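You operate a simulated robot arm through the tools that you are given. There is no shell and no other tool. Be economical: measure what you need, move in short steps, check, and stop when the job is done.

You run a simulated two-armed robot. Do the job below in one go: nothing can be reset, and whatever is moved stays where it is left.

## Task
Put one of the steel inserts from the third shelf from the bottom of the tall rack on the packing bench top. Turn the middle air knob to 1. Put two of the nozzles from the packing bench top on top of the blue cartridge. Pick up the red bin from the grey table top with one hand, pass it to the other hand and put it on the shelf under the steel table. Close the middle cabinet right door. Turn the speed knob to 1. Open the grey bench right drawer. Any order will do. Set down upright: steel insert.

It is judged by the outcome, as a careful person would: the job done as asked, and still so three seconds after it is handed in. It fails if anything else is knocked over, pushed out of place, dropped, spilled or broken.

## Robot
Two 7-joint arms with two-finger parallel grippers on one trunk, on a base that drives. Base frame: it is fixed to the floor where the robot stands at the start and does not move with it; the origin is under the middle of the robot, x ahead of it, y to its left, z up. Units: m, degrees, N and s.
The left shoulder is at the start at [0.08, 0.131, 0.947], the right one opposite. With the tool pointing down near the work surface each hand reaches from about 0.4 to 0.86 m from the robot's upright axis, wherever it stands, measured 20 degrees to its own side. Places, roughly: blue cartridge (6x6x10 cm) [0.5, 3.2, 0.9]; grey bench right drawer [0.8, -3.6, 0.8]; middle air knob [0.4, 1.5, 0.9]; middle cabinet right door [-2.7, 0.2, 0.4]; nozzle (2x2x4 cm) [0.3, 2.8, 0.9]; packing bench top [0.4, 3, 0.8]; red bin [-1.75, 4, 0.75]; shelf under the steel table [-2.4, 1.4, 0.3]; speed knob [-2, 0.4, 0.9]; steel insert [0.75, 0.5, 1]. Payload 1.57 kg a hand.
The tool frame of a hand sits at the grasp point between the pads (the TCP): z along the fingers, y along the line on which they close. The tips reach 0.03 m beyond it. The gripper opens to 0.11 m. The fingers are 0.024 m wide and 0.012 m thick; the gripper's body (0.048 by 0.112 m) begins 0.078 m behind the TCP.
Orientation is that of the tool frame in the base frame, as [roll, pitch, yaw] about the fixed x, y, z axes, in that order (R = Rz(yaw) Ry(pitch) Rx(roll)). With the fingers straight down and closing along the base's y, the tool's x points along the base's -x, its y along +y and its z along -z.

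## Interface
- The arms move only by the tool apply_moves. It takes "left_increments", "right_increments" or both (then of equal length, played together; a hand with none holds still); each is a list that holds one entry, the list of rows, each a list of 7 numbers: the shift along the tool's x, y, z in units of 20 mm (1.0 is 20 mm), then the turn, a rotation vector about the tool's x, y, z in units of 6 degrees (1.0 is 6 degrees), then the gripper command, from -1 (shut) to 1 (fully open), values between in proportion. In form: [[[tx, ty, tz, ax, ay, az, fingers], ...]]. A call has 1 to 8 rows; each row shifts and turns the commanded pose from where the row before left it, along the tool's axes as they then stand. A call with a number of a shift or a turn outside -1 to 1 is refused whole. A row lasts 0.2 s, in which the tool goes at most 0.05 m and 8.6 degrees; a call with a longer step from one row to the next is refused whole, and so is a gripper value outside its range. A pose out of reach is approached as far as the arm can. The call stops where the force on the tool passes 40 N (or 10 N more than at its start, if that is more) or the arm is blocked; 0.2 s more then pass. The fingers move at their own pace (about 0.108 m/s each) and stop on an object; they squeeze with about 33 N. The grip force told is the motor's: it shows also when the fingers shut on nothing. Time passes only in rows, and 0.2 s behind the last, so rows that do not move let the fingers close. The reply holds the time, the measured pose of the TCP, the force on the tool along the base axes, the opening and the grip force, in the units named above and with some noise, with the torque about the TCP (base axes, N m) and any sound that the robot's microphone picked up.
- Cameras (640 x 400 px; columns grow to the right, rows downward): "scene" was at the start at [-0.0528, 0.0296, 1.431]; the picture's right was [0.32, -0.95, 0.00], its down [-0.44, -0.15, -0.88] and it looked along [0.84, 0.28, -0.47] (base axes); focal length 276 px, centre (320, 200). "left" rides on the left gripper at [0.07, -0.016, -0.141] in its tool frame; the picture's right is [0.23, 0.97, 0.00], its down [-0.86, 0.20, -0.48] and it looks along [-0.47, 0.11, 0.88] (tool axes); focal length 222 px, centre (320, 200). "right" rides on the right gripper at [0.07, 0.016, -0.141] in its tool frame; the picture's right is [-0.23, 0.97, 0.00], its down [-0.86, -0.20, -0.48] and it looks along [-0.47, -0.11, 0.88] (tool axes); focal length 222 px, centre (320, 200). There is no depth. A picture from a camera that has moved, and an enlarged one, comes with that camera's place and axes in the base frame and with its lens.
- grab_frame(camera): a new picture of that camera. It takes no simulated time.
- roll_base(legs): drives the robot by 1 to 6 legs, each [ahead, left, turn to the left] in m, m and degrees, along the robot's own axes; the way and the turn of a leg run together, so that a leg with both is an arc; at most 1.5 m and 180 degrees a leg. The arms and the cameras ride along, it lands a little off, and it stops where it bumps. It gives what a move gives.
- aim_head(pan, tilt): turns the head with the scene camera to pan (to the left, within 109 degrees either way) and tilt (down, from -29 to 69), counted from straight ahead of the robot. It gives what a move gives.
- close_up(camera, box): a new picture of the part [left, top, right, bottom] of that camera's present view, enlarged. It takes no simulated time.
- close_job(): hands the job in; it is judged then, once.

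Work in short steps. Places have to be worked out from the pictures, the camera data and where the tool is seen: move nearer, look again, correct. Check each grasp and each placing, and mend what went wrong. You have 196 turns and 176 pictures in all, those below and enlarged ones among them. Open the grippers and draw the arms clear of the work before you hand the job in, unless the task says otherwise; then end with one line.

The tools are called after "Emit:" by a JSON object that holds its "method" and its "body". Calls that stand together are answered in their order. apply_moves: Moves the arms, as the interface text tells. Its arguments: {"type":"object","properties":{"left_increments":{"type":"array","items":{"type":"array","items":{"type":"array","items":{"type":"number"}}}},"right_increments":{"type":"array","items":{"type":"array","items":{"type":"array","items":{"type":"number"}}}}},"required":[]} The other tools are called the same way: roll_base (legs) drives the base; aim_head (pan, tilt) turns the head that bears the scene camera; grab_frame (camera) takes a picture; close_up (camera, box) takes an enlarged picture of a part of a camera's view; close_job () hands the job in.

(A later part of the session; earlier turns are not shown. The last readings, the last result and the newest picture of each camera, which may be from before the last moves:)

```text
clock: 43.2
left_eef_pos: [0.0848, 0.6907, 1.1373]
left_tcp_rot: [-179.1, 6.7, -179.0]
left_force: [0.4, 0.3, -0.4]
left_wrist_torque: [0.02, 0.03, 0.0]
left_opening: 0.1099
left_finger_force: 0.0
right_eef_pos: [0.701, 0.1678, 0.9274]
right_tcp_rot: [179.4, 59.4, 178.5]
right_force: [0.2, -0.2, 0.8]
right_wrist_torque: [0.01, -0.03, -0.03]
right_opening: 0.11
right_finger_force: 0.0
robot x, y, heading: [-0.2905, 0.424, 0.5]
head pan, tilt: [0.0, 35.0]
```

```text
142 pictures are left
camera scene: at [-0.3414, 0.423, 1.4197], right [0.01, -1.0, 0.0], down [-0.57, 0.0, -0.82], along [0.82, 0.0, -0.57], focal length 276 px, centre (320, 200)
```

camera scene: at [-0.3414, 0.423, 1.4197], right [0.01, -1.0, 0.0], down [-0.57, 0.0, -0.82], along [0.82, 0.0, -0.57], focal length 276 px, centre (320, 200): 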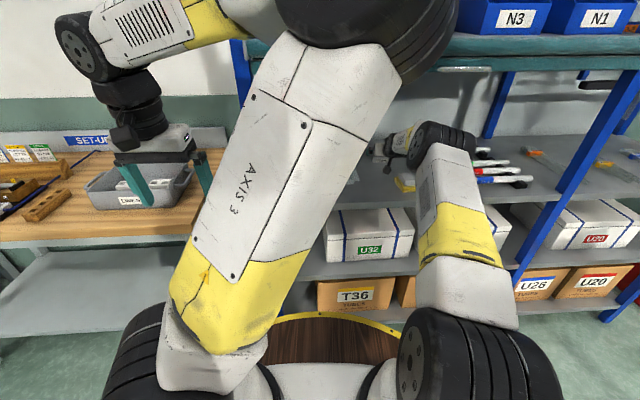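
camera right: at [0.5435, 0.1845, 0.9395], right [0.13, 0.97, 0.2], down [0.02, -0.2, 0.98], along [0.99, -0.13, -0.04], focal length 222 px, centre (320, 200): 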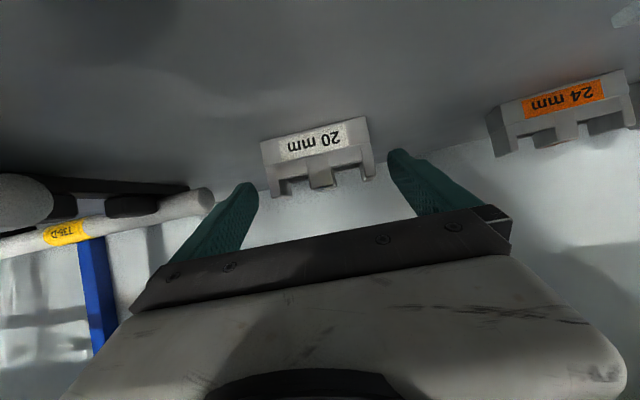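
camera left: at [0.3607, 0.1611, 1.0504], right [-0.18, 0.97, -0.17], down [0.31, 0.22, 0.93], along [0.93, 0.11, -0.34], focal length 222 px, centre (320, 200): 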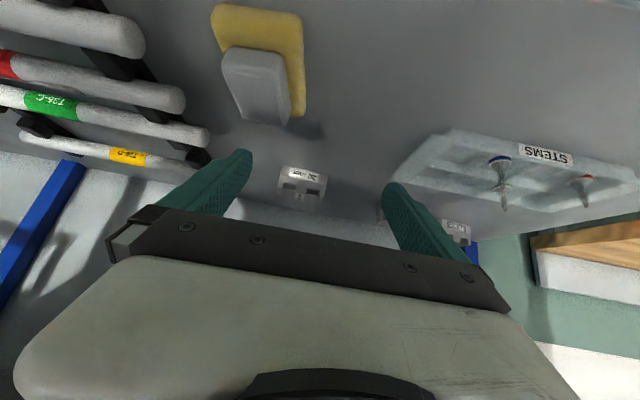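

Insert appears 1.5 cm deeper and the shelf a bit lower than assumed (front face x≈0.705, shelf z≈0.88). I advance a bit more, then close.

Emit:
{"method": "apply_moves", "body": {"right_increments": [[[-0.1, 0.05, 0.65, 0, 0, 0, 1], [-0.1, 0.05, 0.65, 0, 0, 0, 1], [0, 0, 0, 0, 0, 0, 1], [0, 0, 0, 0, 0, 0, -1], [0, 0, 0, 0, 0, 0, -1], [0, 0, 0, 0, 0, 0, -1], [0, 0, 0, 0, 0, 0, -1]]]}}

Emit:
{"method": "grab_frame", "body": {"camera": "right"}}

```text
clock: 44.8
left_eef_pos: [0.0843, 0.6915, 1.1375]
left_tcp_rot: [-179.1, 6.8, -178.9]
left_force: [1.4, -0.5, 0.5]
left_wrist_torque: [0.01, 0.0, -0.01]
left_opening: 0.1099
left_finger_force: 0.1
right_eef_pos: [0.7251, 0.1683, 0.9182]
right_tcp_rot: [179.4, 59.6, 178.5]
right_force: [1.8, 0.9, 1.2]
right_wrist_torque: [-0.07, 0.02, 0.05]
right_opening: 0.0801
right_finger_force: 32.9
robot x, y, heading: [-0.2912, 0.4281, 0.2]
head pan, tilt: [0.0, 35.0]
```

```text
141 pictures are left
camera right: at [0.5681, 0.1865, 0.9304], right [0.13, 0.97, 0.2], down [0.02, -0.2, 0.98], along [0.99, -0.13, -0.04], focal length 222 px, centre (320, 200)
```

right: 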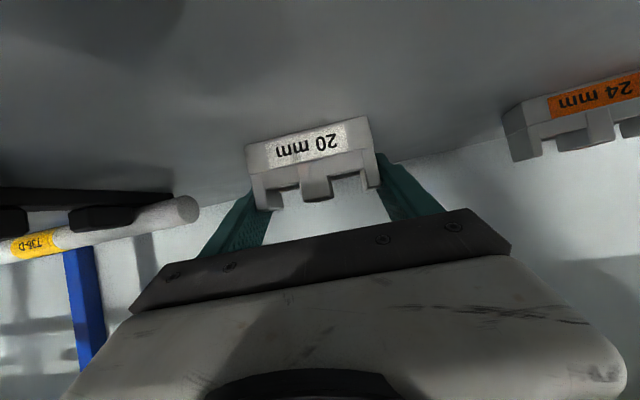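

Gripped at 8.0 cm opening. I lift 5 cm and back the base out.

Emit:
{"method": "apply_moves", "body": {"right_increments": [[[-0.6, 0, -0.35, 0, 0, 0, -1], [-0.86, 0, -0.51, 0, 0, 0, -1], [-0.86, 0, -0.51, 0, 0, 0, -1], [0, 0, 0, 0, 0, 0, -1]]]}}

Emit:
{"method": "roll_base", "body": {"legs": [[-0.45, 0, 0]]}}

Emit:
{"method": "grab_frame", "body": {"camera": "right"}}

```text
clock: 45.8
left_eef_pos: [0.0848, 0.691, 1.1364]
left_tcp_rot: [-179.1, 6.8, -179.0]
left_force: [0.2, 0.1, 0.5]
left_wrist_torque: [0.01, -0.01, 0.04]
left_opening: 0.1104
left_finger_force: 0.1
right_eef_pos: [0.724, 0.1676, 0.9724]
right_tcp_rot: [179.4, 59.6, 178.5]
right_force: [0.3, 0.1, -4.1]
right_wrist_torque: [-0.03, -0.02, 0.03]
right_opening: 0.08
right_finger_force: 32.7
robot x, y, heading: [-0.2924, 0.4247, 0.5]
head pan, tilt: [0.0, 35.0]
```

```text
clock: 48.5
left_eef_pos: [-0.364, 0.6894, 1.1379]
left_tcp_rot: [-179.2, 6.8, -179.2]
left_force: [-0.6, -0.4, -0.3]
left_wrist_torque: [0.02, 0.0, 0.01]
left_opening: 0.11
left_finger_force: 0.1
right_eef_pos: [0.2759, 0.1628, 0.9711]
right_tcp_rot: [179.5, 59.4, 178.3]
right_force: [-0.2, -0.8, -3.4]
right_wrist_torque: [0.0, -0.03, -0.02]
right_opening: 0.0799
right_finger_force: 32.6
robot x, y, heading: [-0.7445, 0.4208, -0.0]
head pan, tilt: [0.0, 35.0]
```

```text
140 pictures are left
camera right: at [0.1179, 0.1815, 0.9837], right [0.14, 0.97, 0.2], down [0.02, -0.2, 0.98], along [0.99, -0.13, -0.04], focal length 222 px, centre (320, 200)
```

right: 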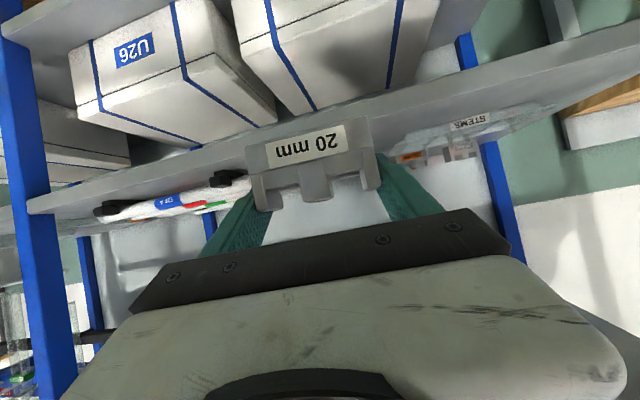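

The insert is held upright. I drive left along the aisle to y≈1.5 to look at the set-up bench with the air knobs on the way.

Emit:
{"method": "roll_base", "body": {"legs": [[0, 1.1, 0]]}}

Emit:
{"method": "aim_head", "body": {"pan": 10, "tilt": 22}}

Emit:
{"method": "grab_frame", "body": {"camera": "scene"}}

```text
clock: 54.2
left_eef_pos: [-0.3633, 1.7923, 1.1378]
left_tcp_rot: [-179.1, 6.8, -179.4]
left_force: [-0.1, 0.3, -0.1]
left_wrist_torque: [-0.02, 0.01, 0.02]
left_opening: 0.1097
left_finger_force: 0.0
right_eef_pos: [0.2721, 1.2656, 0.9714]
right_tcp_rot: [179.3, 59.5, 178.1]
right_force: [-0.6, -0.3, -4.5]
right_wrist_torque: [-0.02, -0.02, 0.02]
right_opening: 0.08
right_finger_force: 32.9
robot x, y, heading: [-0.7421, 1.5259, 0.1]
head pan, tilt: [0.0, 35.0]
```

```text
clock: 54.9
left_eef_pos: [-0.3647, 1.7934, 1.1369]
left_tcp_rot: [-179.1, 6.9, -179.4]
left_force: [0.1, 1.2, 0.9]
left_wrist_torque: [0.0, 0.03, -0.02]
left_opening: 0.1099
left_finger_force: 0.0
right_eef_pos: [0.2732, 1.2661, 0.972]
right_tcp_rot: [179.5, 59.6, 178.1]
right_force: [1.1, -0.4, -4.1]
right_wrist_torque: [-0.03, 0.02, 0.0]
right_opening: 0.0797
right_finger_force: 33.3
robot x, y, heading: [-0.742, 1.5279, -0.1]
head pan, tilt: [10.0, 22.0]
```

```text
139 pictures are left
camera scene: at [-0.7878, 1.5443, 1.4403], right [0.17, -0.98, 0.0], down [-0.37, -0.06, -0.93], along [0.91, 0.16, -0.38], focal length 276 px, centre (320, 200)
```

scene: 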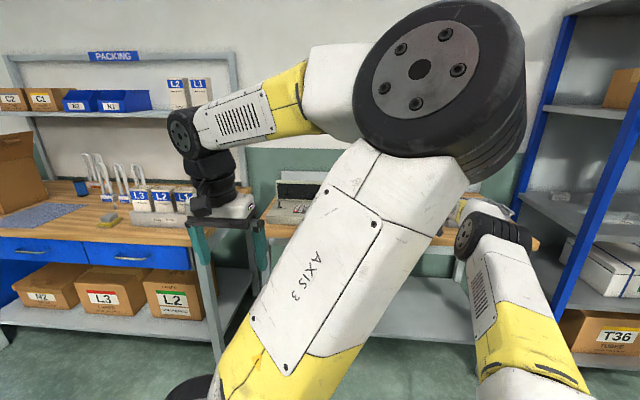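

The left arm blocks part of the view, but the packing bench is visible at left, front edge x≈0.1. I back up and continue to y≈2.9.

Emit:
{"method": "roll_base", "body": {"legs": [[-0.3, 0, 0], [0, 1.35, 0]]}}

Emit:
{"method": "aim_head", "body": {"pan": -10, "tilt": 25}}

Emit:
{"method": "grab_frame", "body": {"camera": "scene"}}

Emit:
{"method": "grab_frame", "body": {"camera": "right"}}

Emit:
{"method": "grab_frame", "body": {"camera": "left"}}

```text
clock: 63.3
left_eef_pos: [-0.6558, 3.1347, 1.1371]
left_tcp_rot: [-179.1, 6.8, -179.6]
left_force: [-1.0, -0.3, -0.2]
left_wrist_torque: [0.0, 0.02, 0.02]
left_opening: 0.1099
left_finger_force: 0.0
right_eef_pos: [-0.0218, 2.6041, 0.9707]
right_tcp_rot: [179.3, 59.6, 177.9]
right_force: [0.1, 0.5, -3.5]
right_wrist_torque: [0.02, -0.04, 0.0]
right_opening: 0.0801
right_finger_force: 33.5
robot x, y, heading: [-1.0356, 2.8732, -0.4]
head pan, tilt: [10.0, 22.0]
```

```text
clock: 64.1
left_eef_pos: [-0.6556, 3.1344, 1.1377]
left_tcp_rot: [-179.0, 6.8, -179.7]
left_force: [-0.5, 0.8, 0.4]
left_wrist_torque: [0.01, -0.01, -0.02]
left_opening: 0.1098
left_finger_force: 0.0
right_eef_pos: [-0.0224, 2.6049, 0.9706]
right_tcp_rot: [179.4, 59.4, 177.8]
right_force: [-0.5, -0.1, -4.3]
right_wrist_torque: [0.0, -0.02, -0.03]
right_opening: 0.08
right_finger_force: 32.9
robot x, y, heading: [-1.0371, 2.8716, -0.4]
head pan, tilt: [-10.0, 25.0]
```

```text
138 pictures are left
camera scene: at [-1.0822, 2.8565, 1.4355], right [-0.18, -0.98, 0.0], down [-0.42, 0.08, -0.91], along [0.89, -0.16, -0.42], focal length 276 px, centre (320, 200)
```

scene: 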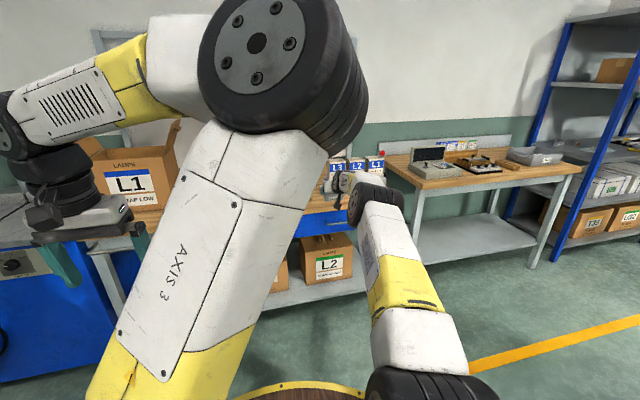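

```text
137 pictures are left
camera right: at [-0.1791, 2.6238, 0.9834], right [0.14, 0.97, 0.2], down [0.02, -0.2, 0.98], along [0.99, -0.14, -0.05], focal length 222 px, centre (320, 200)
```

right: 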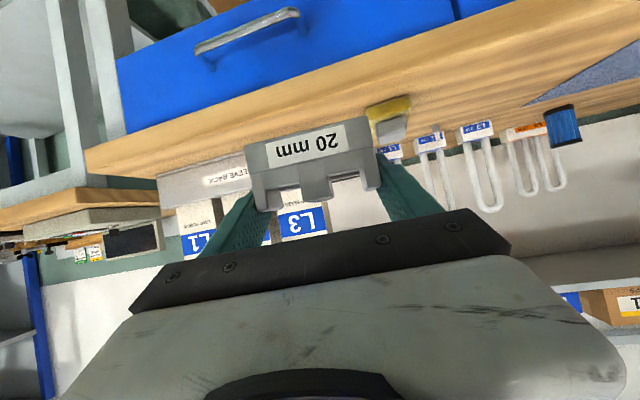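

```text
136 pictures are left
camera left: at [-0.7409, 3.1207, 1.2687], right [-0.23, 0.97, -0.04], down [0.79, 0.21, 0.57], along [0.57, 0.1, -0.82], focal length 222 px, centre (320, 200)
```

left: 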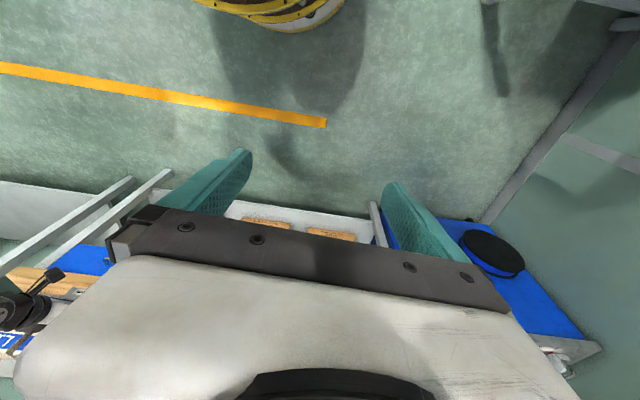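

The left arm's posture blocks the view. I try rolling the left hand so its fingers point right, which should force its elbow out to the left.

Emit:
{"method": "apply_moves", "body": {"left_increments": [[[0, 0, 0, 1, 0, 0, 1], [0, 0, 0, 1, 0, 0, 1], [0, 0, 0, 1, 0, 0, 1], [0, 0, 0, 1, 0, 0, 1], [0, 0, 0, 1, 0, 0, 1], [0, 0, 0, 1, 0, 0, 1], [0, 0, 0, 1, 0, 0, 1], [0, 0, 0, 1, 0, 0, 1]]]}}

Emit:
{"method": "apply_moves", "body": {"left_increments": [[[0, 0, 0, 1, 0, 0, 1], [0, 0, 0, 1, 0, 0, 1], [0, 0, 0, 1, 0, 0, 1], [0, 0, 0, 1, 0, 0, 1], [0, 0, 0, 1, 0, 0, 1], [0, 0, 0, 1, 0, 0, 1], [0, 0, 0, 1, 0, 0, 1], [0, 0, 0, 0, 0, 0, 1]]]}}

Emit:
{"method": "grab_frame", "body": {"camera": "scene"}}

```text
clock: 65.9
left_eef_pos: [-0.6559, 3.1348, 1.137]
left_tcp_rot: [-131.1, 6.8, -179.8]
left_force: [0.4, 0.0, -0.2]
left_wrist_torque: [0.01, -0.05, 0.02]
left_opening: 0.1101
left_finger_force: 0.0
right_eef_pos: [-0.0222, 2.6048, 0.9714]
right_tcp_rot: [179.4, 59.6, 177.8]
right_force: [0.0, 0.1, -3.6]
right_wrist_torque: [-0.03, -0.02, -0.02]
right_opening: 0.0797
right_finger_force: 32.9
robot x, y, heading: [-1.0376, 2.8724, -0.2]
head pan, tilt: [-10.0, 25.0]
```

```text
clock: 67.7
left_eef_pos: [-0.6561, 3.1352, 1.1374]
left_tcp_rot: [-89.1, 6.8, -179.8]
left_force: [0.5, -0.9, 0.4]
left_wrist_torque: [0.01, 0.01, 0.0]
left_opening: 0.1099
left_finger_force: 0.0
right_eef_pos: [-0.0233, 2.6051, 0.9718]
right_tcp_rot: [179.5, 59.5, 177.8]
right_force: [0.6, -0.9, -4.3]
right_wrist_torque: [0.01, 0.01, -0.02]
right_opening: 0.0802
right_finger_force: 33.1
robot x, y, heading: [-1.0367, 2.8745, -0.7]
head pan, tilt: [-10.0, 25.0]
```

```text
135 pictures are left
camera scene: at [-1.0822, 2.8565, 1.4355], right [-0.18, -0.98, 0.0], down [-0.42, 0.08, -0.91], along [0.89, -0.16, -0.42], focal length 276 px, centre (320, 200)
```

scene: 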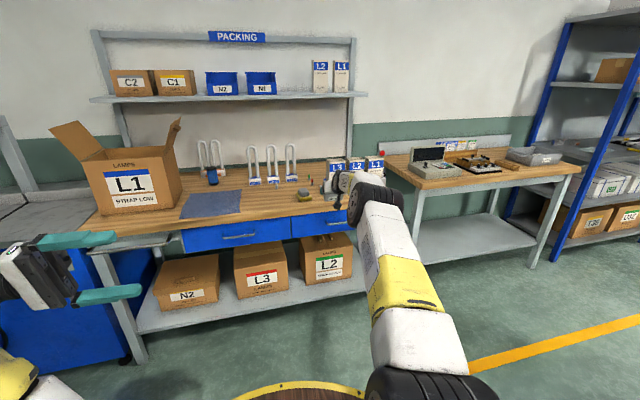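

That worked: the left elbow swung out and the bench is in view. I enlarge the packing bench to find the nozzles and blue cartridge.

Emit:
{"method": "close_up", "body": {"camera": "scene", "box": [180, 130, 400, 240]}}

Emit:
{"method": "close_up", "body": {"camera": "scene", "box": [370, 130, 590, 220]}}

```text
2.91 times, centred on (290, 185) of scene
camera zoom: at [-1.0822, 2.8565, 1.4355], right [-0.18, -0.98, 0.0], down [-0.42, 0.08, -0.91], along [0.89, -0.16, -0.42], focal length 803 px, centre (407, 244)
```

zoom: 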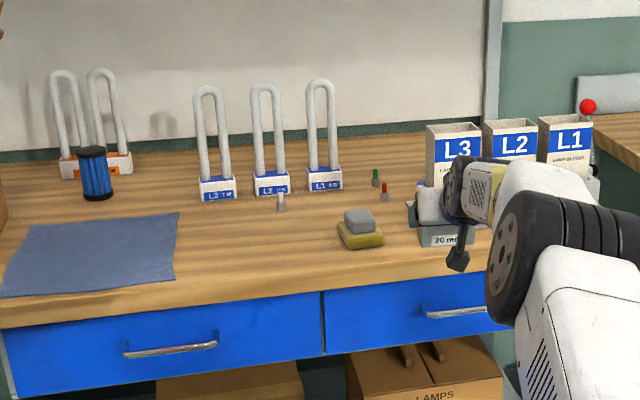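

```text
2.91 times, centred on (480, 175) of scene
camera zoom: at [-1.0822, 2.8565, 1.4355], right [-0.18, -0.98, 0.0], down [-0.42, 0.08, -0.91], along [0.89, -0.16, -0.42], focal length 803 px, centre (-146, 273)
```

zoom: 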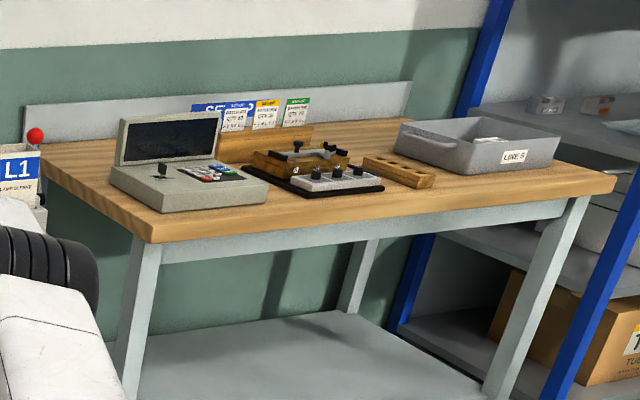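

Estimates: cartridge [0.48, 3.19], white nozzle [0.35, 2.84], red [0.37, 2.64], green [0.45, 2.65], bench front edge x≈0.02. I'll set the insert at about [0.17, 2.88]; shifting the base there.

Emit:
{"method": "roll_base", "body": {"legs": [[0, 0.275, 0.5], [0.19, 0, 0]]}}

Emit:
{"method": "aim_head", "body": {"pan": -10, "tilt": 30}}

Emit:
{"method": "grab_frame", "body": {"camera": "scene"}}

Emit:
{"method": "grab_frame", "body": {"camera": "right"}}

```text
clock: 70.8
left_eef_pos: [-0.4649, 3.4123, 1.1371]
left_tcp_rot: [-89.2, 6.7, -179.1]
left_force: [-0.3, 0.2, -0.2]
left_wrist_torque: [0.01, 0.0, -0.02]
left_opening: 0.1101
left_finger_force: 0.2
right_eef_pos: [0.1738, 2.8897, 0.9715]
right_tcp_rot: [179.4, 59.4, 178.5]
right_force: [-0.1, 0.2, -4.8]
right_wrist_torque: [0.02, 0.02, -0.01]
right_opening: 0.0799
right_finger_force: 33.0
robot x, y, heading: [-0.8379, 3.1448, -0.0]
head pan, tilt: [-10.0, 25.0]
```

```text
clock: 71.5
left_eef_pos: [-0.4655, 3.4127, 1.1373]
left_tcp_rot: [-89.1, 6.8, -179.1]
left_force: [-0.1, -0.5, 0.5]
left_wrist_torque: [-0.02, -0.01, 0.0]
left_opening: 0.1099
left_finger_force: 0.1
right_eef_pos: [0.174, 2.8893, 0.9707]
right_tcp_rot: [179.5, 59.5, 178.5]
right_force: [-0.5, 0.2, -4.3]
right_wrist_torque: [0.0, -0.03, -0.04]
right_opening: 0.0798
right_finger_force: 33.0
robot x, y, heading: [-0.8404, 3.1424, 0.1]
head pan, tilt: [-10.0, 30.0]
```

```text
132 pictures are left
camera scene: at [-0.8903, 3.1303, 1.4275], right [-0.17, -0.99, 0.0], down [-0.49, 0.08, -0.87], along [0.85, -0.15, -0.5], focal length 276 px, centre (320, 200)
```

scene: 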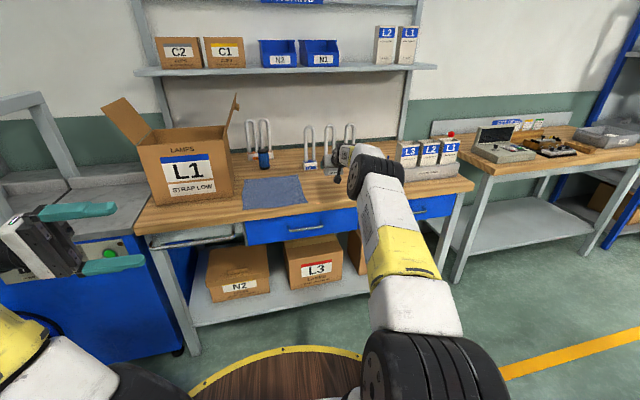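

```text
131 pictures are left
camera right: at [0.0167, 2.9071, 0.9831], right [0.13, 0.97, 0.2], down [0.02, -0.2, 0.98], along [0.99, -0.13, -0.05], focal length 222 px, centre (320, 200)
```

right: 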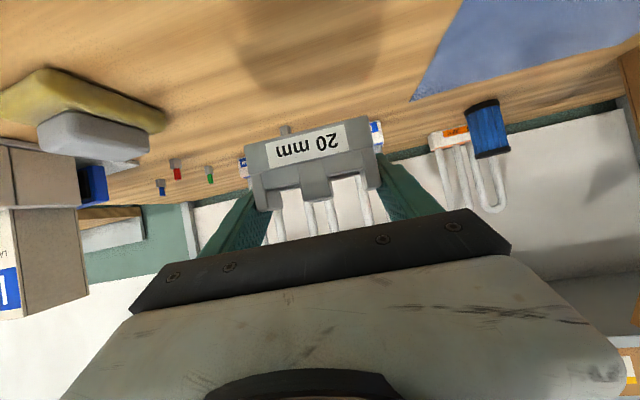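

The space beneath is clear. I lower 7 cm, then in fine steps until contact.

Emit:
{"method": "apply_moves", "body": {"right_increments": [[[0.861, 0, 0.508, 0, 0, 0, -1], [0.861, 0, 0.508, 0, 0, 0, -1], [0.861, 0, 0.508, 0, 0, 0, -1], [0.258, 0, 0.152, 0, 0, 0, -1], [0, 0, 0, 0, 0, 0, -1]]]}}

Emit:
{"method": "grab_frame", "body": {"camera": "right"}}

```text
clock: 72.7
left_eef_pos: [-0.4658, 3.4136, 1.1371]
left_tcp_rot: [-89.1, 6.7, -179.2]
left_force: [-0.5, -0.5, -0.3]
left_wrist_torque: [0.01, -0.02, -0.01]
left_opening: 0.11
left_finger_force: 0.0
right_eef_pos: [0.1741, 2.8896, 0.9054]
right_tcp_rot: [179.4, 59.5, 178.3]
right_force: [-0.2, -0.1, -3.7]
right_wrist_torque: [0.02, -0.03, -0.02]
right_opening: 0.0802
right_finger_force: 32.7
robot x, y, heading: [-0.8432, 3.1424, 0.2]
head pan, tilt: [-10.0, 30.0]
```

```text
130 pictures are left
camera right: at [0.0167, 2.9075, 0.9164], right [0.13, 0.97, 0.2], down [0.02, -0.2, 0.98], along [0.99, -0.13, -0.05], focal length 222 px, centre (320, 200)
```

right: 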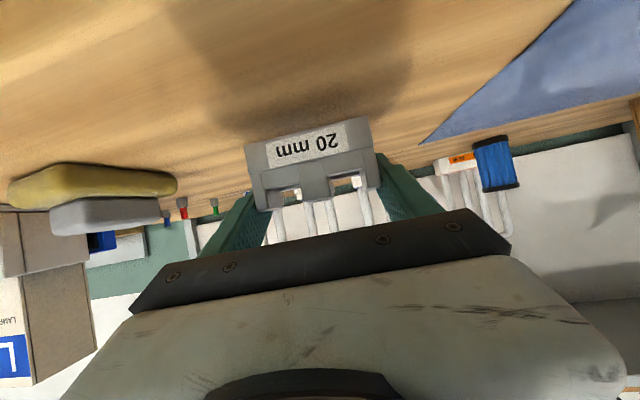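

Still free (force -3.7 N is the weight). I continue down with 2.5 mm steps.

Emit:
{"method": "apply_moves", "body": {"right_increments": [[[0.108, 0, 0.063, 0, 0, 0, -1], [0.108, 0, 0.063, 0, 0, 0, -1], [0.108, 0, 0.063, 0, 0, 0, -1], [0.108, 0, 0.063, 0, 0, 0, -1], [0.108, 0, 0.063, 0, 0, 0, -1], [0.108, 0, 0.063, 0, 0, 0, -1], [0, 0, 0, 0, 0, 0, -1]]]}}

```text
clock: 74.3
left_eef_pos: [-0.4661, 3.4129, 1.1376]
left_tcp_rot: [-89.1, 6.8, -179.1]
left_force: [-0.1, -1.1, 1.4]
left_wrist_torque: [-0.03, -0.01, 0.05]
left_opening: 0.1101
left_finger_force: 0.0
right_eef_pos: [0.173, 2.8897, 0.8893]
right_tcp_rot: [179.5, 59.4, 178.4]
right_force: [-0.3, 0.1, -5.3]
right_wrist_torque: [-0.01, -0.01, 0.01]
right_opening: 0.0798
right_finger_force: 32.8
robot x, y, heading: [-0.8419, 3.1448, 0.1]
head pan, tilt: [-10.0, 30.0]
```

No contact yet; I go on with a few more 2 mm steps.

Emit:
{"method": "apply_moves", "body": {"right_increments": [[[0.086, 0, 0.051, 0, 0, 0, -1], [0.086, 0, 0.051, 0, 0, 0, -1], [0.086, 0, 0.051, 0, 0, 0, -1], [0, 0, 0, 0, 0, 0, -1]]]}}

Emit:
{"method": "grab_frame", "body": {"camera": "right"}}

```text
clock: 75.3
left_eef_pos: [-0.4672, 3.413, 1.1381]
left_tcp_rot: [-89.1, 6.8, -179.0]
left_force: [-0.5, -0.1, -0.1]
left_wrist_torque: [0.03, 0.02, -0.01]
left_opening: 0.1098
left_finger_force: 0.1
right_eef_pos: [0.1752, 2.8888, 0.888]
right_tcp_rot: [179.5, 59.9, 178.4]
right_force: [-1.1, 0.3, 16.8]
right_wrist_torque: [-0.05, 0.55, 0.01]
right_opening: 0.08
right_finger_force: 32.6
robot x, y, heading: [-0.8392, 3.1429, 0.2]
head pan, tilt: [-10.0, 30.0]
```

```text
129 pictures are left
camera right: at [0.0172, 2.9075, 0.8997], right [0.13, 0.97, 0.2], down [0.01, -0.2, 0.98], along [0.99, -0.13, -0.04], focal length 222 px, centre (320, 200)
```

right: 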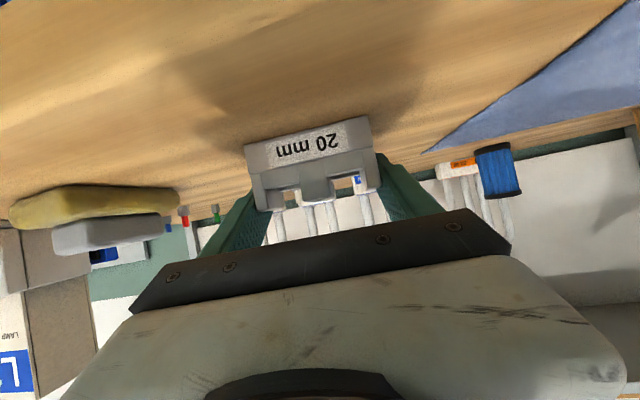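

Contact made (z force +17 N). I ease up slightly, open, and withdraw along the fingers.

Emit:
{"method": "apply_moves", "body": {"right_increments": [[[-0.08, 0, -0.05, 0, 0, 0, -1], [0, 0, 0, 0, 0, 0, 1], [0, 0, 0, 0, 0, 0, 1], [0, 0, 0, 0, 0, 0, 1], [0, 0, -0.7, 0, 0, 0, 1], [0, 0, -1, 0, 0, 0, 1], [0, 0, -1, 0, 0, 0, 1], [0, 0, -1, 0, 0, 0, 1]]]}}

Emit:
{"method": "grab_frame", "body": {"camera": "right"}}

```text
clock: 77.1
left_eef_pos: [-0.4648, 3.4134, 1.1379]
left_tcp_rot: [-89.1, 6.7, -179.1]
left_force: [0.0, -0.2, 0.6]
left_wrist_torque: [0.02, 0.01, -0.02]
left_opening: 0.1104
left_finger_force: 0.0
right_eef_pos: [0.1092, 2.8906, 0.9225]
right_tcp_rot: [179.5, 59.4, 178.4]
right_force: [0.8, 0.1, -0.2]
right_wrist_torque: [-0.01, -0.01, -0.02]
right_opening: 0.11
right_finger_force: 0.1
robot x, y, heading: [-0.8398, 3.1475, 0.3]
head pan, tilt: [-10.0, 30.0]
```

```text
128 pictures are left
camera right: at [-0.0477, 2.9091, 0.9355], right [0.13, 0.97, 0.2], down [0.02, -0.2, 0.98], along [0.99, -0.13, -0.05], focal length 222 px, centre (320, 200)
```

right: 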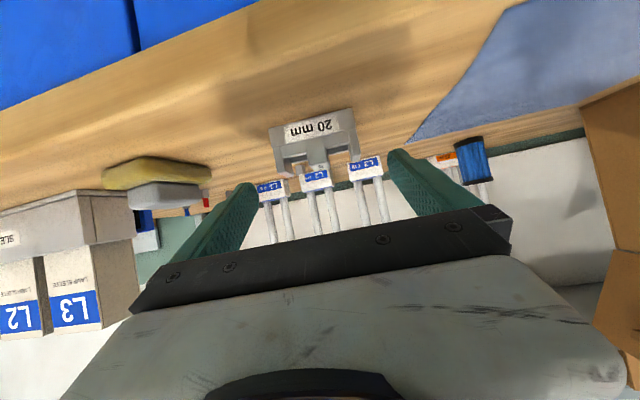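

The insert stands on the bench. I now turn the right hand steeper for the nozzles, and roll the left hand back to pointing down, checking that its elbow stays out.

Emit:
{"method": "apply_moves", "body": {"left_increments": [[[0, 0, 0, -1, 0, 0, 1], [0, 0, 0, -1, 0, 0, 1], [0, 0, 0, -1, 0, 0, 1], [0, 0, 0, -1, 0, 0, 1], [0, 0, 0, -1, 0, 0, 1], [0, 0, 0, -1, 0, 0, 1], [0, 0, 0, -1, 0, 0, 1], [0, 0, 0, -1, 0, 0, 1]]], "right_increments": [[[-0.5, 0, -1, 0, 0, 0, 1], [-0.5, 0, -1, 0, 0, 0, 1], [-0.5, 0, -1, 0, 1, 0, 1], [-0.5, 0, -0.5, 0, 1, 0, 1], [0, 0, -0.5, 0, 1, 0, 1], [0, 0, -0.5, 0, 1, 0, 1], [0, 0, -0.5, 0, 1, 0, 1], [0, 0, 0, 0, 0, 0, 1]]]}}

Emit:
{"method": "apply_moves", "body": {"left_increments": [[[0, 0, 0, -1, 0, 0, 1], [0, 0, 0, -1, 0, 0, 1], [0, 0, 0, -1, 0, 0, 1], [0, 0, 0, -1, 0, 0, 1], [0, 0, 0, -1, 0, 0, 1], [0, 0, 0, -1, 0, 0, 1], [0, 0, 0, -1, 0, 0, 1], [0, 0, 0, 0, 0, 0, 1]]]}}

Emit:
{"method": "grab_frame", "body": {"camera": "scene"}}

```text
clock: 78.9
left_eef_pos: [-0.4657, 3.4125, 1.1374]
left_tcp_rot: [-137.2, 6.8, -179.1]
left_force: [0.4, -0.5, -0.1]
left_wrist_torque: [-0.02, -0.01, 0.02]
left_opening: 0.1099
left_finger_force: 0.0
right_eef_pos: [0.0505, 2.8915, 1.016]
right_tcp_rot: [179.7, 29.5, 178.7]
right_force: [-0.3, 0.8, -0.6]
right_wrist_torque: [-0.04, 0.04, 0.0]
right_opening: 0.1104
right_finger_force: 0.1
robot x, y, heading: [-0.8365, 3.1462, 0.3]
head pan, tilt: [-10.0, 30.0]
```

```text
clock: 80.7
left_eef_pos: [-0.4644, 3.413, 1.1383]
left_tcp_rot: [-179.2, 6.7, -179.1]
left_force: [0.5, -0.8, 0.1]
left_wrist_torque: [-0.03, 0.0, -0.01]
left_opening: 0.1099
left_finger_force: 0.0
right_eef_pos: [0.0516, 2.8908, 1.0158]
right_tcp_rot: [179.7, 29.5, 178.8]
right_force: [-0.1, 0.4, -0.6]
right_wrist_torque: [-0.02, 0.0, 0.01]
right_opening: 0.1099
right_finger_force: 0.1
robot x, y, heading: [-0.8382, 3.148, 0.1]
head pan, tilt: [-10.0, 30.0]
```

```text
127 pictures are left
camera scene: at [-0.8906, 3.1303, 1.4275], right [-0.17, -0.99, 0.0], down [-0.49, 0.09, -0.87], along [0.85, -0.15, -0.5], focal length 276 px, centre (320, 200)
```

scene: 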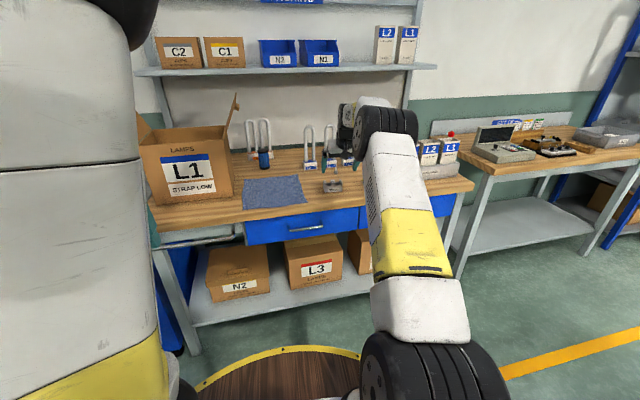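

Both arms are well posed. I drive so the right hand comes above and before the white nozzle and look.

Emit:
{"method": "roll_base", "body": {"legs": [[0.22, -0.045, 0]]}}

Emit:
{"method": "grab_frame", "body": {"camera": "right"}}

Emit:
{"method": "grab_frame", "body": {"camera": "scene"}}

```text
clock: 82.4
left_eef_pos: [-0.2467, 3.3698, 1.1382]
left_tcp_rot: [-179.1, 6.8, -179.1]
left_force: [0.6, -0.3, 0.4]
left_wrist_torque: [0.02, 0.04, -0.01]
left_opening: 0.1101
left_finger_force: 0.0
right_eef_pos: [0.2703, 2.8489, 1.0162]
right_tcp_rot: [179.8, 29.5, 178.8]
right_force: [-0.5, 0.0, -0.3]
right_wrist_torque: [0.01, 0.01, -0.01]
right_opening: 0.1101
right_finger_force: 0.2
robot x, y, heading: [-0.62, 3.0993, 0.3]
head pan, tilt: [-10.0, 30.0]
```

```text
126 pictures are left
camera right: at [0.1407, 2.8653, 1.1054], right [0.22, 0.97, 0.12], down [0.5, -0.21, 0.84], along [0.84, -0.12, -0.54], focal length 222 px, centre (320, 200)
```

right: 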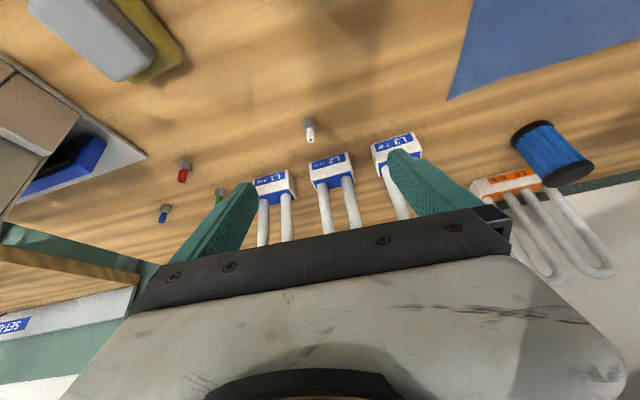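

```text
125 pictures are left
camera scene: at [-0.6714, 3.0859, 1.4275], right [-0.17, -0.99, 0.0], down [-0.49, 0.08, -0.87], along [0.85, -0.15, -0.5], focal length 276 px, centre (320, 200)
```

scene: 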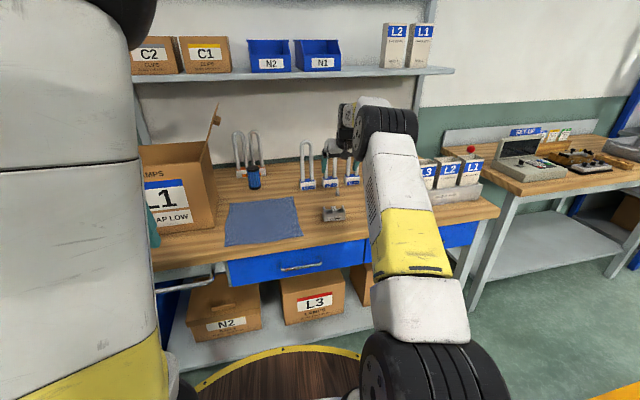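

White nozzle triangulates to [0.338, 2.836]. I descend most of the way with the gripper half open.

Emit:
{"method": "apply_moves", "body": {"right_increments": [[[0.078, -0.075, 0.87, 0, 0, 0, 0.2], [0.078, -0.075, 0.87, 0, 0, 0, 0.2], [0.078, -0.075, 0.87, 0, 0, 0, 0.2], [0.078, -0.075, 0.87, 0, 0, 0, 0.2], [0.078, -0.075, 0.87, 0, 0, 0, 0.2], [0.078, -0.075, 0.87, 0, 0, 0, 0.2], [0, 0, 0, 0, 0, 0, 0.2]]]}}

Emit:
{"method": "grab_frame", "body": {"camera": "right"}}

```text
clock: 84.0
left_eef_pos: [-0.2451, 3.3696, 1.1378]
left_tcp_rot: [-179.1, 6.8, -179.0]
left_force: [-0.2, 1.0, 0.1]
left_wrist_torque: [-0.01, 0.0, 0.04]
left_opening: 0.1102
left_finger_force: 0.1
right_eef_pos: [0.3138, 2.8384, 0.9214]
right_tcp_rot: [179.7, 29.6, 178.8]
right_force: [-0.1, -0.8, 0.3]
right_wrist_torque: [0.0, -0.03, -0.03]
right_opening: 0.0661
right_finger_force: 0.0
robot x, y, heading: [-0.6207, 3.1046, 0.4]
head pan, tilt: [-10.0, 30.0]
```

```text
124 pictures are left
camera right: at [0.1831, 2.8557, 1.0097], right [0.22, 0.97, 0.12], down [0.5, -0.21, 0.84], along [0.84, -0.12, -0.54], focal length 222 px, centre (320, 200)
```

right: 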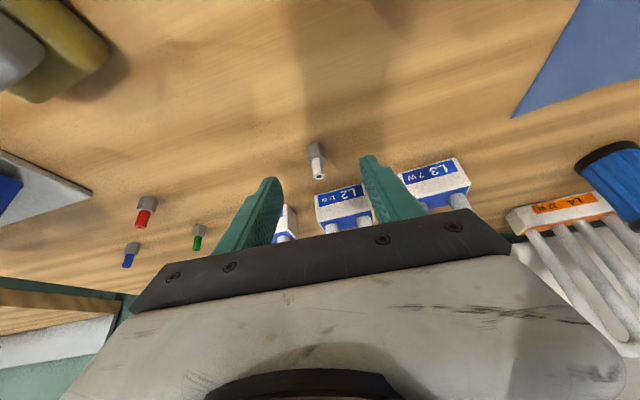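

Nozzle is centred between the fingers. I lower the last 3.5 cm and close.

Emit:
{"method": "apply_moves", "body": {"right_increments": [[[0.1, -0.06, 0.89, 0, 0, 0, 0.2], [0.1, -0.06, 0.89, 0, 0, 0, 0.2], [0, 0, 0, 0, 0, 0, 0.2], [0, 0, 0, 0, 0, 0, -1], [0, 0, 0, 0, 0, 0, -1], [0, 0, 0, 0, 0, 0, -1], [0, 0, 0, 0, 0, 0, -1]]]}}

Emit:
{"method": "grab_frame", "body": {"camera": "right"}}

```text
clock: 85.6
left_eef_pos: [-0.2462, 3.37, 1.1379]
left_tcp_rot: [-179.1, 6.8, -178.9]
left_force: [-0.4, -0.3, -0.5]
left_wrist_torque: [-0.02, -0.04, 0.0]
left_opening: 0.1099
left_finger_force: 0.0
right_eef_pos: [0.3136, 2.8382, 0.8876]
right_tcp_rot: [179.6, 29.5, 178.9]
right_force: [-0.3, -0.1, 1.4]
right_wrist_torque: [-0.04, -0.05, -0.04]
right_opening: 0.0001
right_finger_force: 21.8
right hand out of reach, approached as far as the arm can: row 1, 2
robot x, y, heading: [-0.6216, 3.1046, 0.2]
head pan, tilt: [-10.0, 30.0]
```

```text
123 pictures are left
camera right: at [0.1834, 2.8544, 0.9765], right [0.22, 0.97, 0.12], down [0.5, -0.21, 0.84], along [0.84, -0.12, -0.54], focal length 222 px, centre (320, 200)
```

right: 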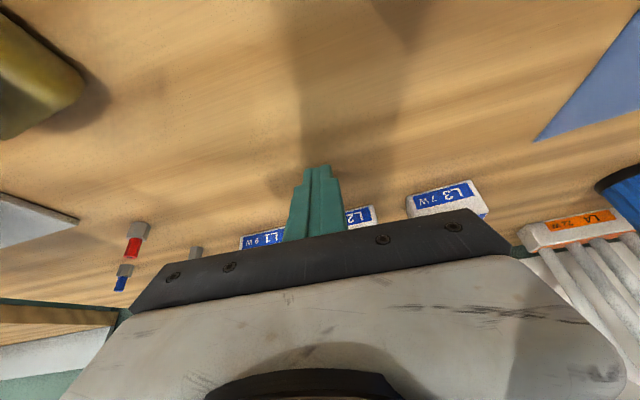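

The arm ran out of reach and closed short of the nozzle. I open again and look.

Emit:
{"method": "apply_moves", "body": {"right_increments": [[[0, 0, 0, 0, 0, 0, 0.2], [0, 0, 0, 0, 0, 0, 0.2], [-0.1, 0, -0.8, 0, 0, 0, 0.2], [-0.1, 0, -0.8, 0, 0, 0, 0.2], [0, 0, -0.8, 0, 0, 0, 0.2]]]}}

Emit:
{"method": "roll_base", "body": {"legs": [[0.06, 0, 0]]}}

Emit:
{"method": "grab_frame", "body": {"camera": "right"}}

```text
clock: 86.8
left_eef_pos: [-0.2463, 3.3693, 1.1387]
left_tcp_rot: [-179.0, 6.8, -179.0]
left_force: [-0.4, 0.0, 0.0]
left_wrist_torque: [0.05, -0.01, 0.0]
left_opening: 0.1102
left_finger_force: 0.0
right_eef_pos: [0.2928, 2.8378, 0.9311]
right_tcp_rot: [179.8, 29.3, 178.7]
right_force: [0.0, 1.0, -1.3]
right_wrist_torque: [-0.01, 0.0, 0.0]
right_opening: 0.0657
right_finger_force: 0.1
robot x, y, heading: [-0.6228, 3.1008, 0.5]
head pan, tilt: [-10.0, 30.0]
```

```text
clock: 87.7
left_eef_pos: [-0.1862, 3.3684, 1.1375]
left_tcp_rot: [-179.1, 6.8, -179.0]
left_force: [-0.5, 0.3, 0.2]
left_wrist_torque: [0.0, -0.01, -0.01]
left_opening: 0.1101
left_finger_force: 0.1
right_eef_pos: [0.3532, 2.8384, 0.9308]
right_tcp_rot: [179.7, 29.5, 178.8]
right_force: [0.1, 0.3, -0.2]
right_wrist_torque: [0.04, 0.0, -0.03]
right_opening: 0.066
right_finger_force: 0.0
robot x, y, heading: [-0.5596, 3.1036, 0.3]
head pan, tilt: [-10.0, 30.0]
```

```text
122 pictures are left
camera right: at [0.2234, 2.8555, 1.0206], right [0.22, 0.97, 0.12], down [0.5, -0.21, 0.84], along [0.84, -0.12, -0.54], focal length 222 px, centre (320, 200)
```

right: 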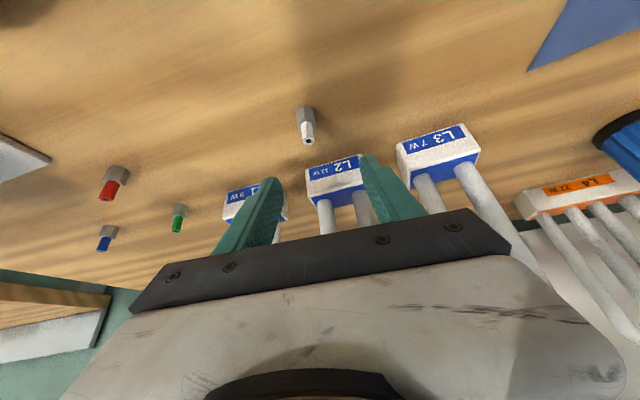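

The nozzle still stands at about [0.341, 2.836]. I lower onto it and close.

Emit:
{"method": "apply_moves", "body": {"right_increments": [[[0.95, -0.06, 0.2, 0, 0, 0, 0.2], [0.95, -0.06, 0.95, 0, 0, 0, 0.2], [0.1, 0, 0.2, 0, 0, 0, 0.2], [0, 0, 0, 0, 0, 0, -1], [0, 0, 0, 0, 0, 0, -1], [0, 0, 0, 0, 0, 0, -1], [0, 0, 0, 0, 0, 0, -1]]]}}

Emit:
{"method": "grab_frame", "body": {"camera": "right"}}

```text
clock: 89.3
left_eef_pos: [-0.1855, 3.3691, 1.1377]
left_tcp_rot: [-179.2, 6.9, -179.1]
left_force: [0.8, -0.2, -0.1]
left_wrist_torque: [-0.02, 0.04, -0.01]
left_opening: 0.1099
left_finger_force: 0.0
right_eef_pos: [0.3311, 2.8364, 0.8895]
right_tcp_rot: [179.7, 29.5, 178.8]
right_force: [-0.2, -0.6, 0.7]
right_wrist_torque: [-0.02, -0.02, 0.02]
right_opening: 0.0135
right_finger_force: 30.4
robot x, y, heading: [-0.5604, 3.1017, 0.2]
head pan, tilt: [-10.0, 30.0]
```

```text
121 pictures are left
camera right: at [0.2018, 2.8538, 0.9775], right [0.22, 0.97, 0.12], down [0.5, -0.21, 0.84], along [0.84, -0.12, -0.54], focal length 222 px, centre (320, 200)
```

right: 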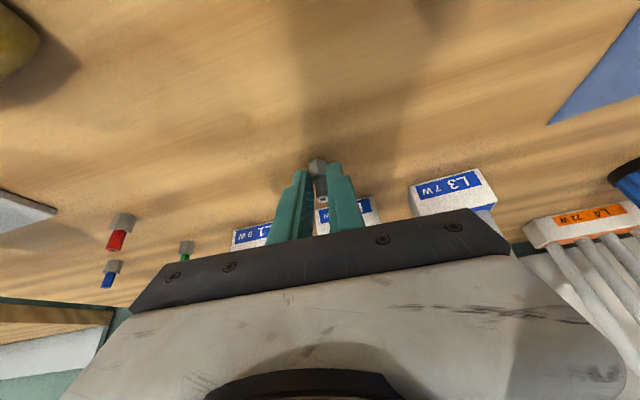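

Gripped on the nozzle's neck (13.5 mm). I lift 12 cm and check the hold.

Emit:
{"method": "apply_moves", "body": {"right_increments": [[[-0.492, 0, -0.87, 0, 0, 0, -1], [-0.492, 0, -0.87, 0, 0, 0, -1], [-0.492, 0, -0.87, 0, 0, 0, -1], [-0.492, 0, -0.87, 0, 0, 0, -1], [-0.492, 0, -0.87, 0, 0, 0, -1], [-0.492, 0, -0.87, 0, 0, 0, -1], [-0.492, 0, -0.87, 0, 0, 0, -1]]]}}

Emit:
{"method": "roll_base", "body": {"legs": [[-0.1, 0, 0], [0, 0.355, 0]]}}

Emit:
{"method": "grab_frame", "body": {"camera": "right"}}

Emit:
{"method": "grab_frame", "body": {"camera": "scene"}}

```text
clock: 90.9
left_eef_pos: [-0.1867, 3.3686, 1.137]
left_tcp_rot: [-179.1, 6.8, -179.1]
left_force: [-0.2, -0.1, -0.1]
left_wrist_torque: [0.01, 0.01, -0.04]
left_opening: 0.1099
left_finger_force: 0.1
right_eef_pos: [0.3306, 2.8365, 1.028]
right_tcp_rot: [179.7, 29.5, 178.8]
right_force: [-0.3, 0.2, -0.8]
right_wrist_torque: [-0.01, 0.01, 0.0]
right_opening: 0.0137
right_finger_force: 30.4
robot x, y, heading: [-0.5586, 3.1007, 0.6]
head pan, tilt: [-10.0, 30.0]
```

```text
clock: 94.0
left_eef_pos: [-0.2887, 3.725, 1.1372]
left_tcp_rot: [-179.1, 6.8, -178.9]
left_force: [0.9, -0.1, 0.1]
left_wrist_torque: [0.01, -0.04, 0.04]
left_opening: 0.1098
left_finger_force: 0.1
right_eef_pos: [0.2309, 3.1928, 1.0275]
right_tcp_rot: [179.7, 29.5, 178.9]
right_force: [0.3, 0.0, -1.2]
right_wrist_torque: [0.0, 0.0, 0.01]
right_opening: 0.0135
right_finger_force: 30.9
robot x, y, heading: [-0.6616, 3.4571, 0.2]
head pan, tilt: [-10.0, 30.0]
```

```text
120 pictures are left
camera right: at [0.1001, 3.2097, 1.1168], right [0.21, 0.97, 0.12], down [0.51, -0.21, 0.84], along [0.84, -0.12, -0.54], focal length 222 px, centre (320, 200)
```

right: 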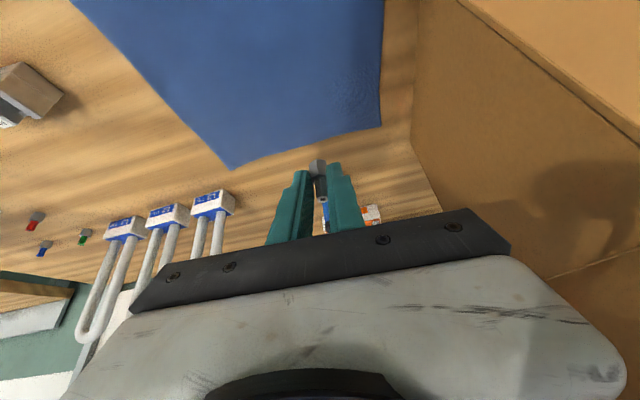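

```text
119 pictures are left
camera scene: at [-0.7138, 3.4404, 1.4275], right [-0.17, -0.99, 0.0], down [-0.49, 0.08, -0.87], along [0.85, -0.14, -0.5], focal length 276 px, centre (320, 200)
```

scene: 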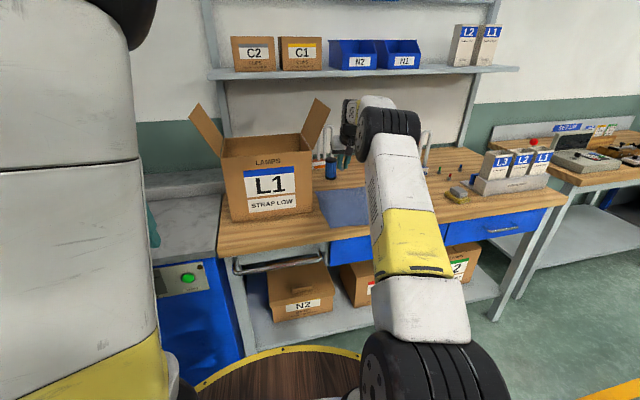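

The carton's flap (tip about y 3.26, z 1.24) is close to the hand's left side. I'll approach the cartridge with the robot turned 40° left so the wrist comes from the right.

Emit:
{"method": "roll_base", "body": {"legs": [[-0.15, 0, 0], [0, -0.63, 0], [0, 0, 40]]}}

Emit:
{"method": "roll_base", "body": {"legs": [[0.23, -0.193, 0]]}}

Emit:
{"method": "aim_head", "body": {"pan": -5, "tilt": 30}}

Emit:
{"method": "grab_frame", "body": {"camera": "right"}}

Emit:
{"method": "grab_frame", "body": {"camera": "scene"}}

```text
clock: 100.3
left_eef_pos: [-0.6951, 3.2725, 1.1366]
left_tcp_rot: [-179.2, 6.9, -139.0]
left_force: [0.0, -0.3, -0.4]
left_wrist_torque: [0.0, 0.01, 0.03]
left_opening: 0.1101
left_finger_force: 0.1
right_eef_pos: [0.0454, 3.1999, 1.0282]
right_tcp_rot: [179.8, 29.6, -141.1]
right_force: [-0.7, -0.1, -0.6]
right_wrist_torque: [-0.01, -0.04, 0.01]
right_opening: 0.0135
right_finger_force: 30.5
robot x, y, heading: [-0.8111, 2.8271, 40.3]
head pan, tilt: [-10.0, 30.0]
```

```text
clock: 102.4
left_eef_pos: [-0.3945, 3.2768, 1.1377]
left_tcp_rot: [-179.1, 6.7, -138.9]
left_force: [0.4, -0.8, -0.1]
left_wrist_torque: [-0.04, -0.05, 0.02]
left_opening: 0.11
left_finger_force: 0.1
right_eef_pos: [0.3447, 3.2049, 1.0281]
right_tcp_rot: [179.7, 29.5, -141.2]
right_force: [1.1, -0.4, 0.5]
right_wrist_torque: [0.03, 0.0, -0.03]
right_opening: 0.0135
right_finger_force: 30.1
robot x, y, heading: [-0.515, 2.8318, 40.3]
head pan, tilt: [-10.0, 30.0]
```

```text
clock: 103.0
left_eef_pos: [-0.396, 3.2771, 1.1382]
left_tcp_rot: [-179.1, 6.8, -139.0]
left_force: [0.1, -0.1, -1.0]
left_wrist_torque: [0.02, -0.02, 0.01]
left_opening: 0.1101
left_finger_force: 0.1
right_eef_pos: [0.345, 3.2049, 1.0282]
right_tcp_rot: [179.7, 29.4, -141.1]
right_force: [0.0, 0.0, 0.3]
right_wrist_torque: [-0.03, -0.01, 0.01]
right_opening: 0.0138
right_finger_force: 30.1
robot x, y, heading: [-0.5066, 2.8343, 40.4]
head pan, tilt: [-5.0, 30.0]
```

```text
118 pictures are left
camera right: at [0.2335, 3.1328, 1.1169], right [-0.46, 0.88, 0.12], down [0.52, 0.16, 0.84], along [0.72, 0.45, -0.54], focal length 222 px, centre (320, 200)
```

right: 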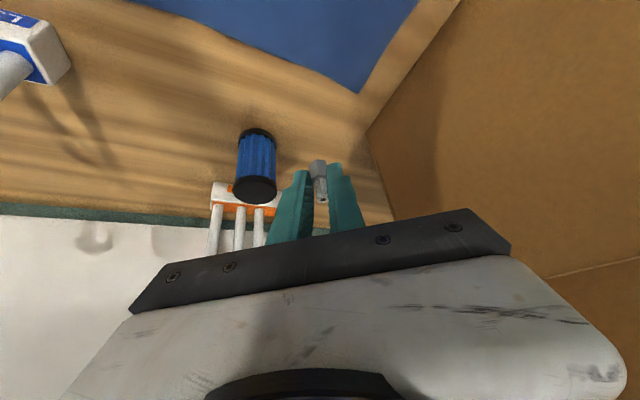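

```text
117 pictures are left
camera scene: at [-0.5414, 2.7931, 1.4275], right [0.58, -0.81, 0.0], down [-0.41, -0.29, -0.87], along [0.71, 0.5, -0.5], focal length 276 px, centre (320, 200)
```

scene: 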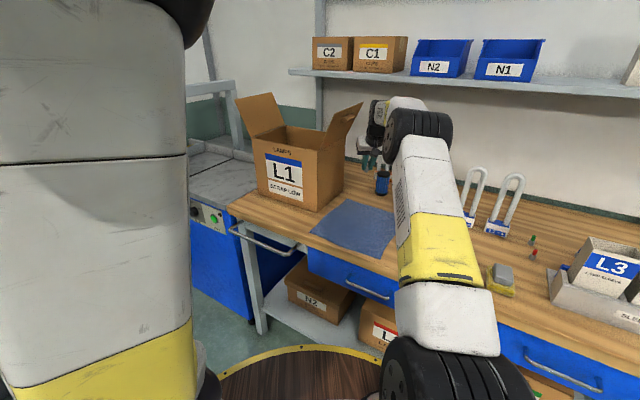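

The cartridge is clearly visible. I enlarge to measure its top.

Emit:
{"method": "close_up", "body": {"camera": "right", "box": [200, 110, 360, 210]}}

Emit:
{"method": "close_up", "body": {"camera": "scene", "box": [340, 130, 420, 210]}}

```text
4.00 times, centred on (280, 160) of right
camera zoom: at [0.2335, 3.1328, 1.1169], right [-0.46, 0.88, 0.12], down [0.52, 0.16, 0.84], along [0.72, 0.45, -0.54], focal length 888 px, centre (480, 360)
```

zoom: 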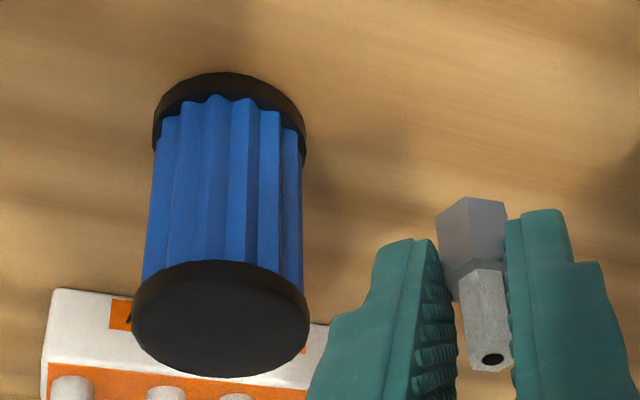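

```text
5.00 times, centred on (380, 170) of scene
camera zoom: at [-0.5414, 2.7931, 1.4275], right [0.58, -0.81, 0.0], down [-0.41, -0.29, -0.87], along [0.71, 0.5, -0.5], focal length 1380 px, centre (20, 350)
```

zoom: 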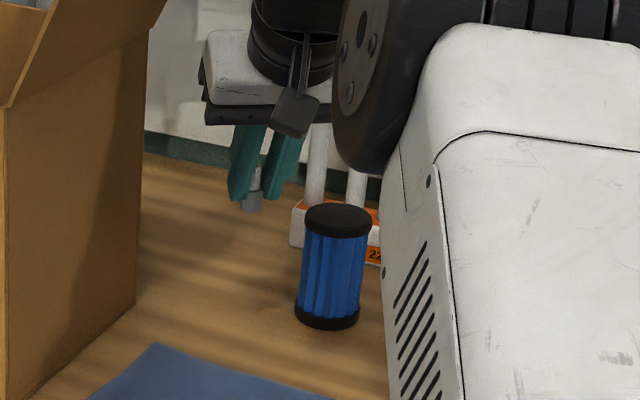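

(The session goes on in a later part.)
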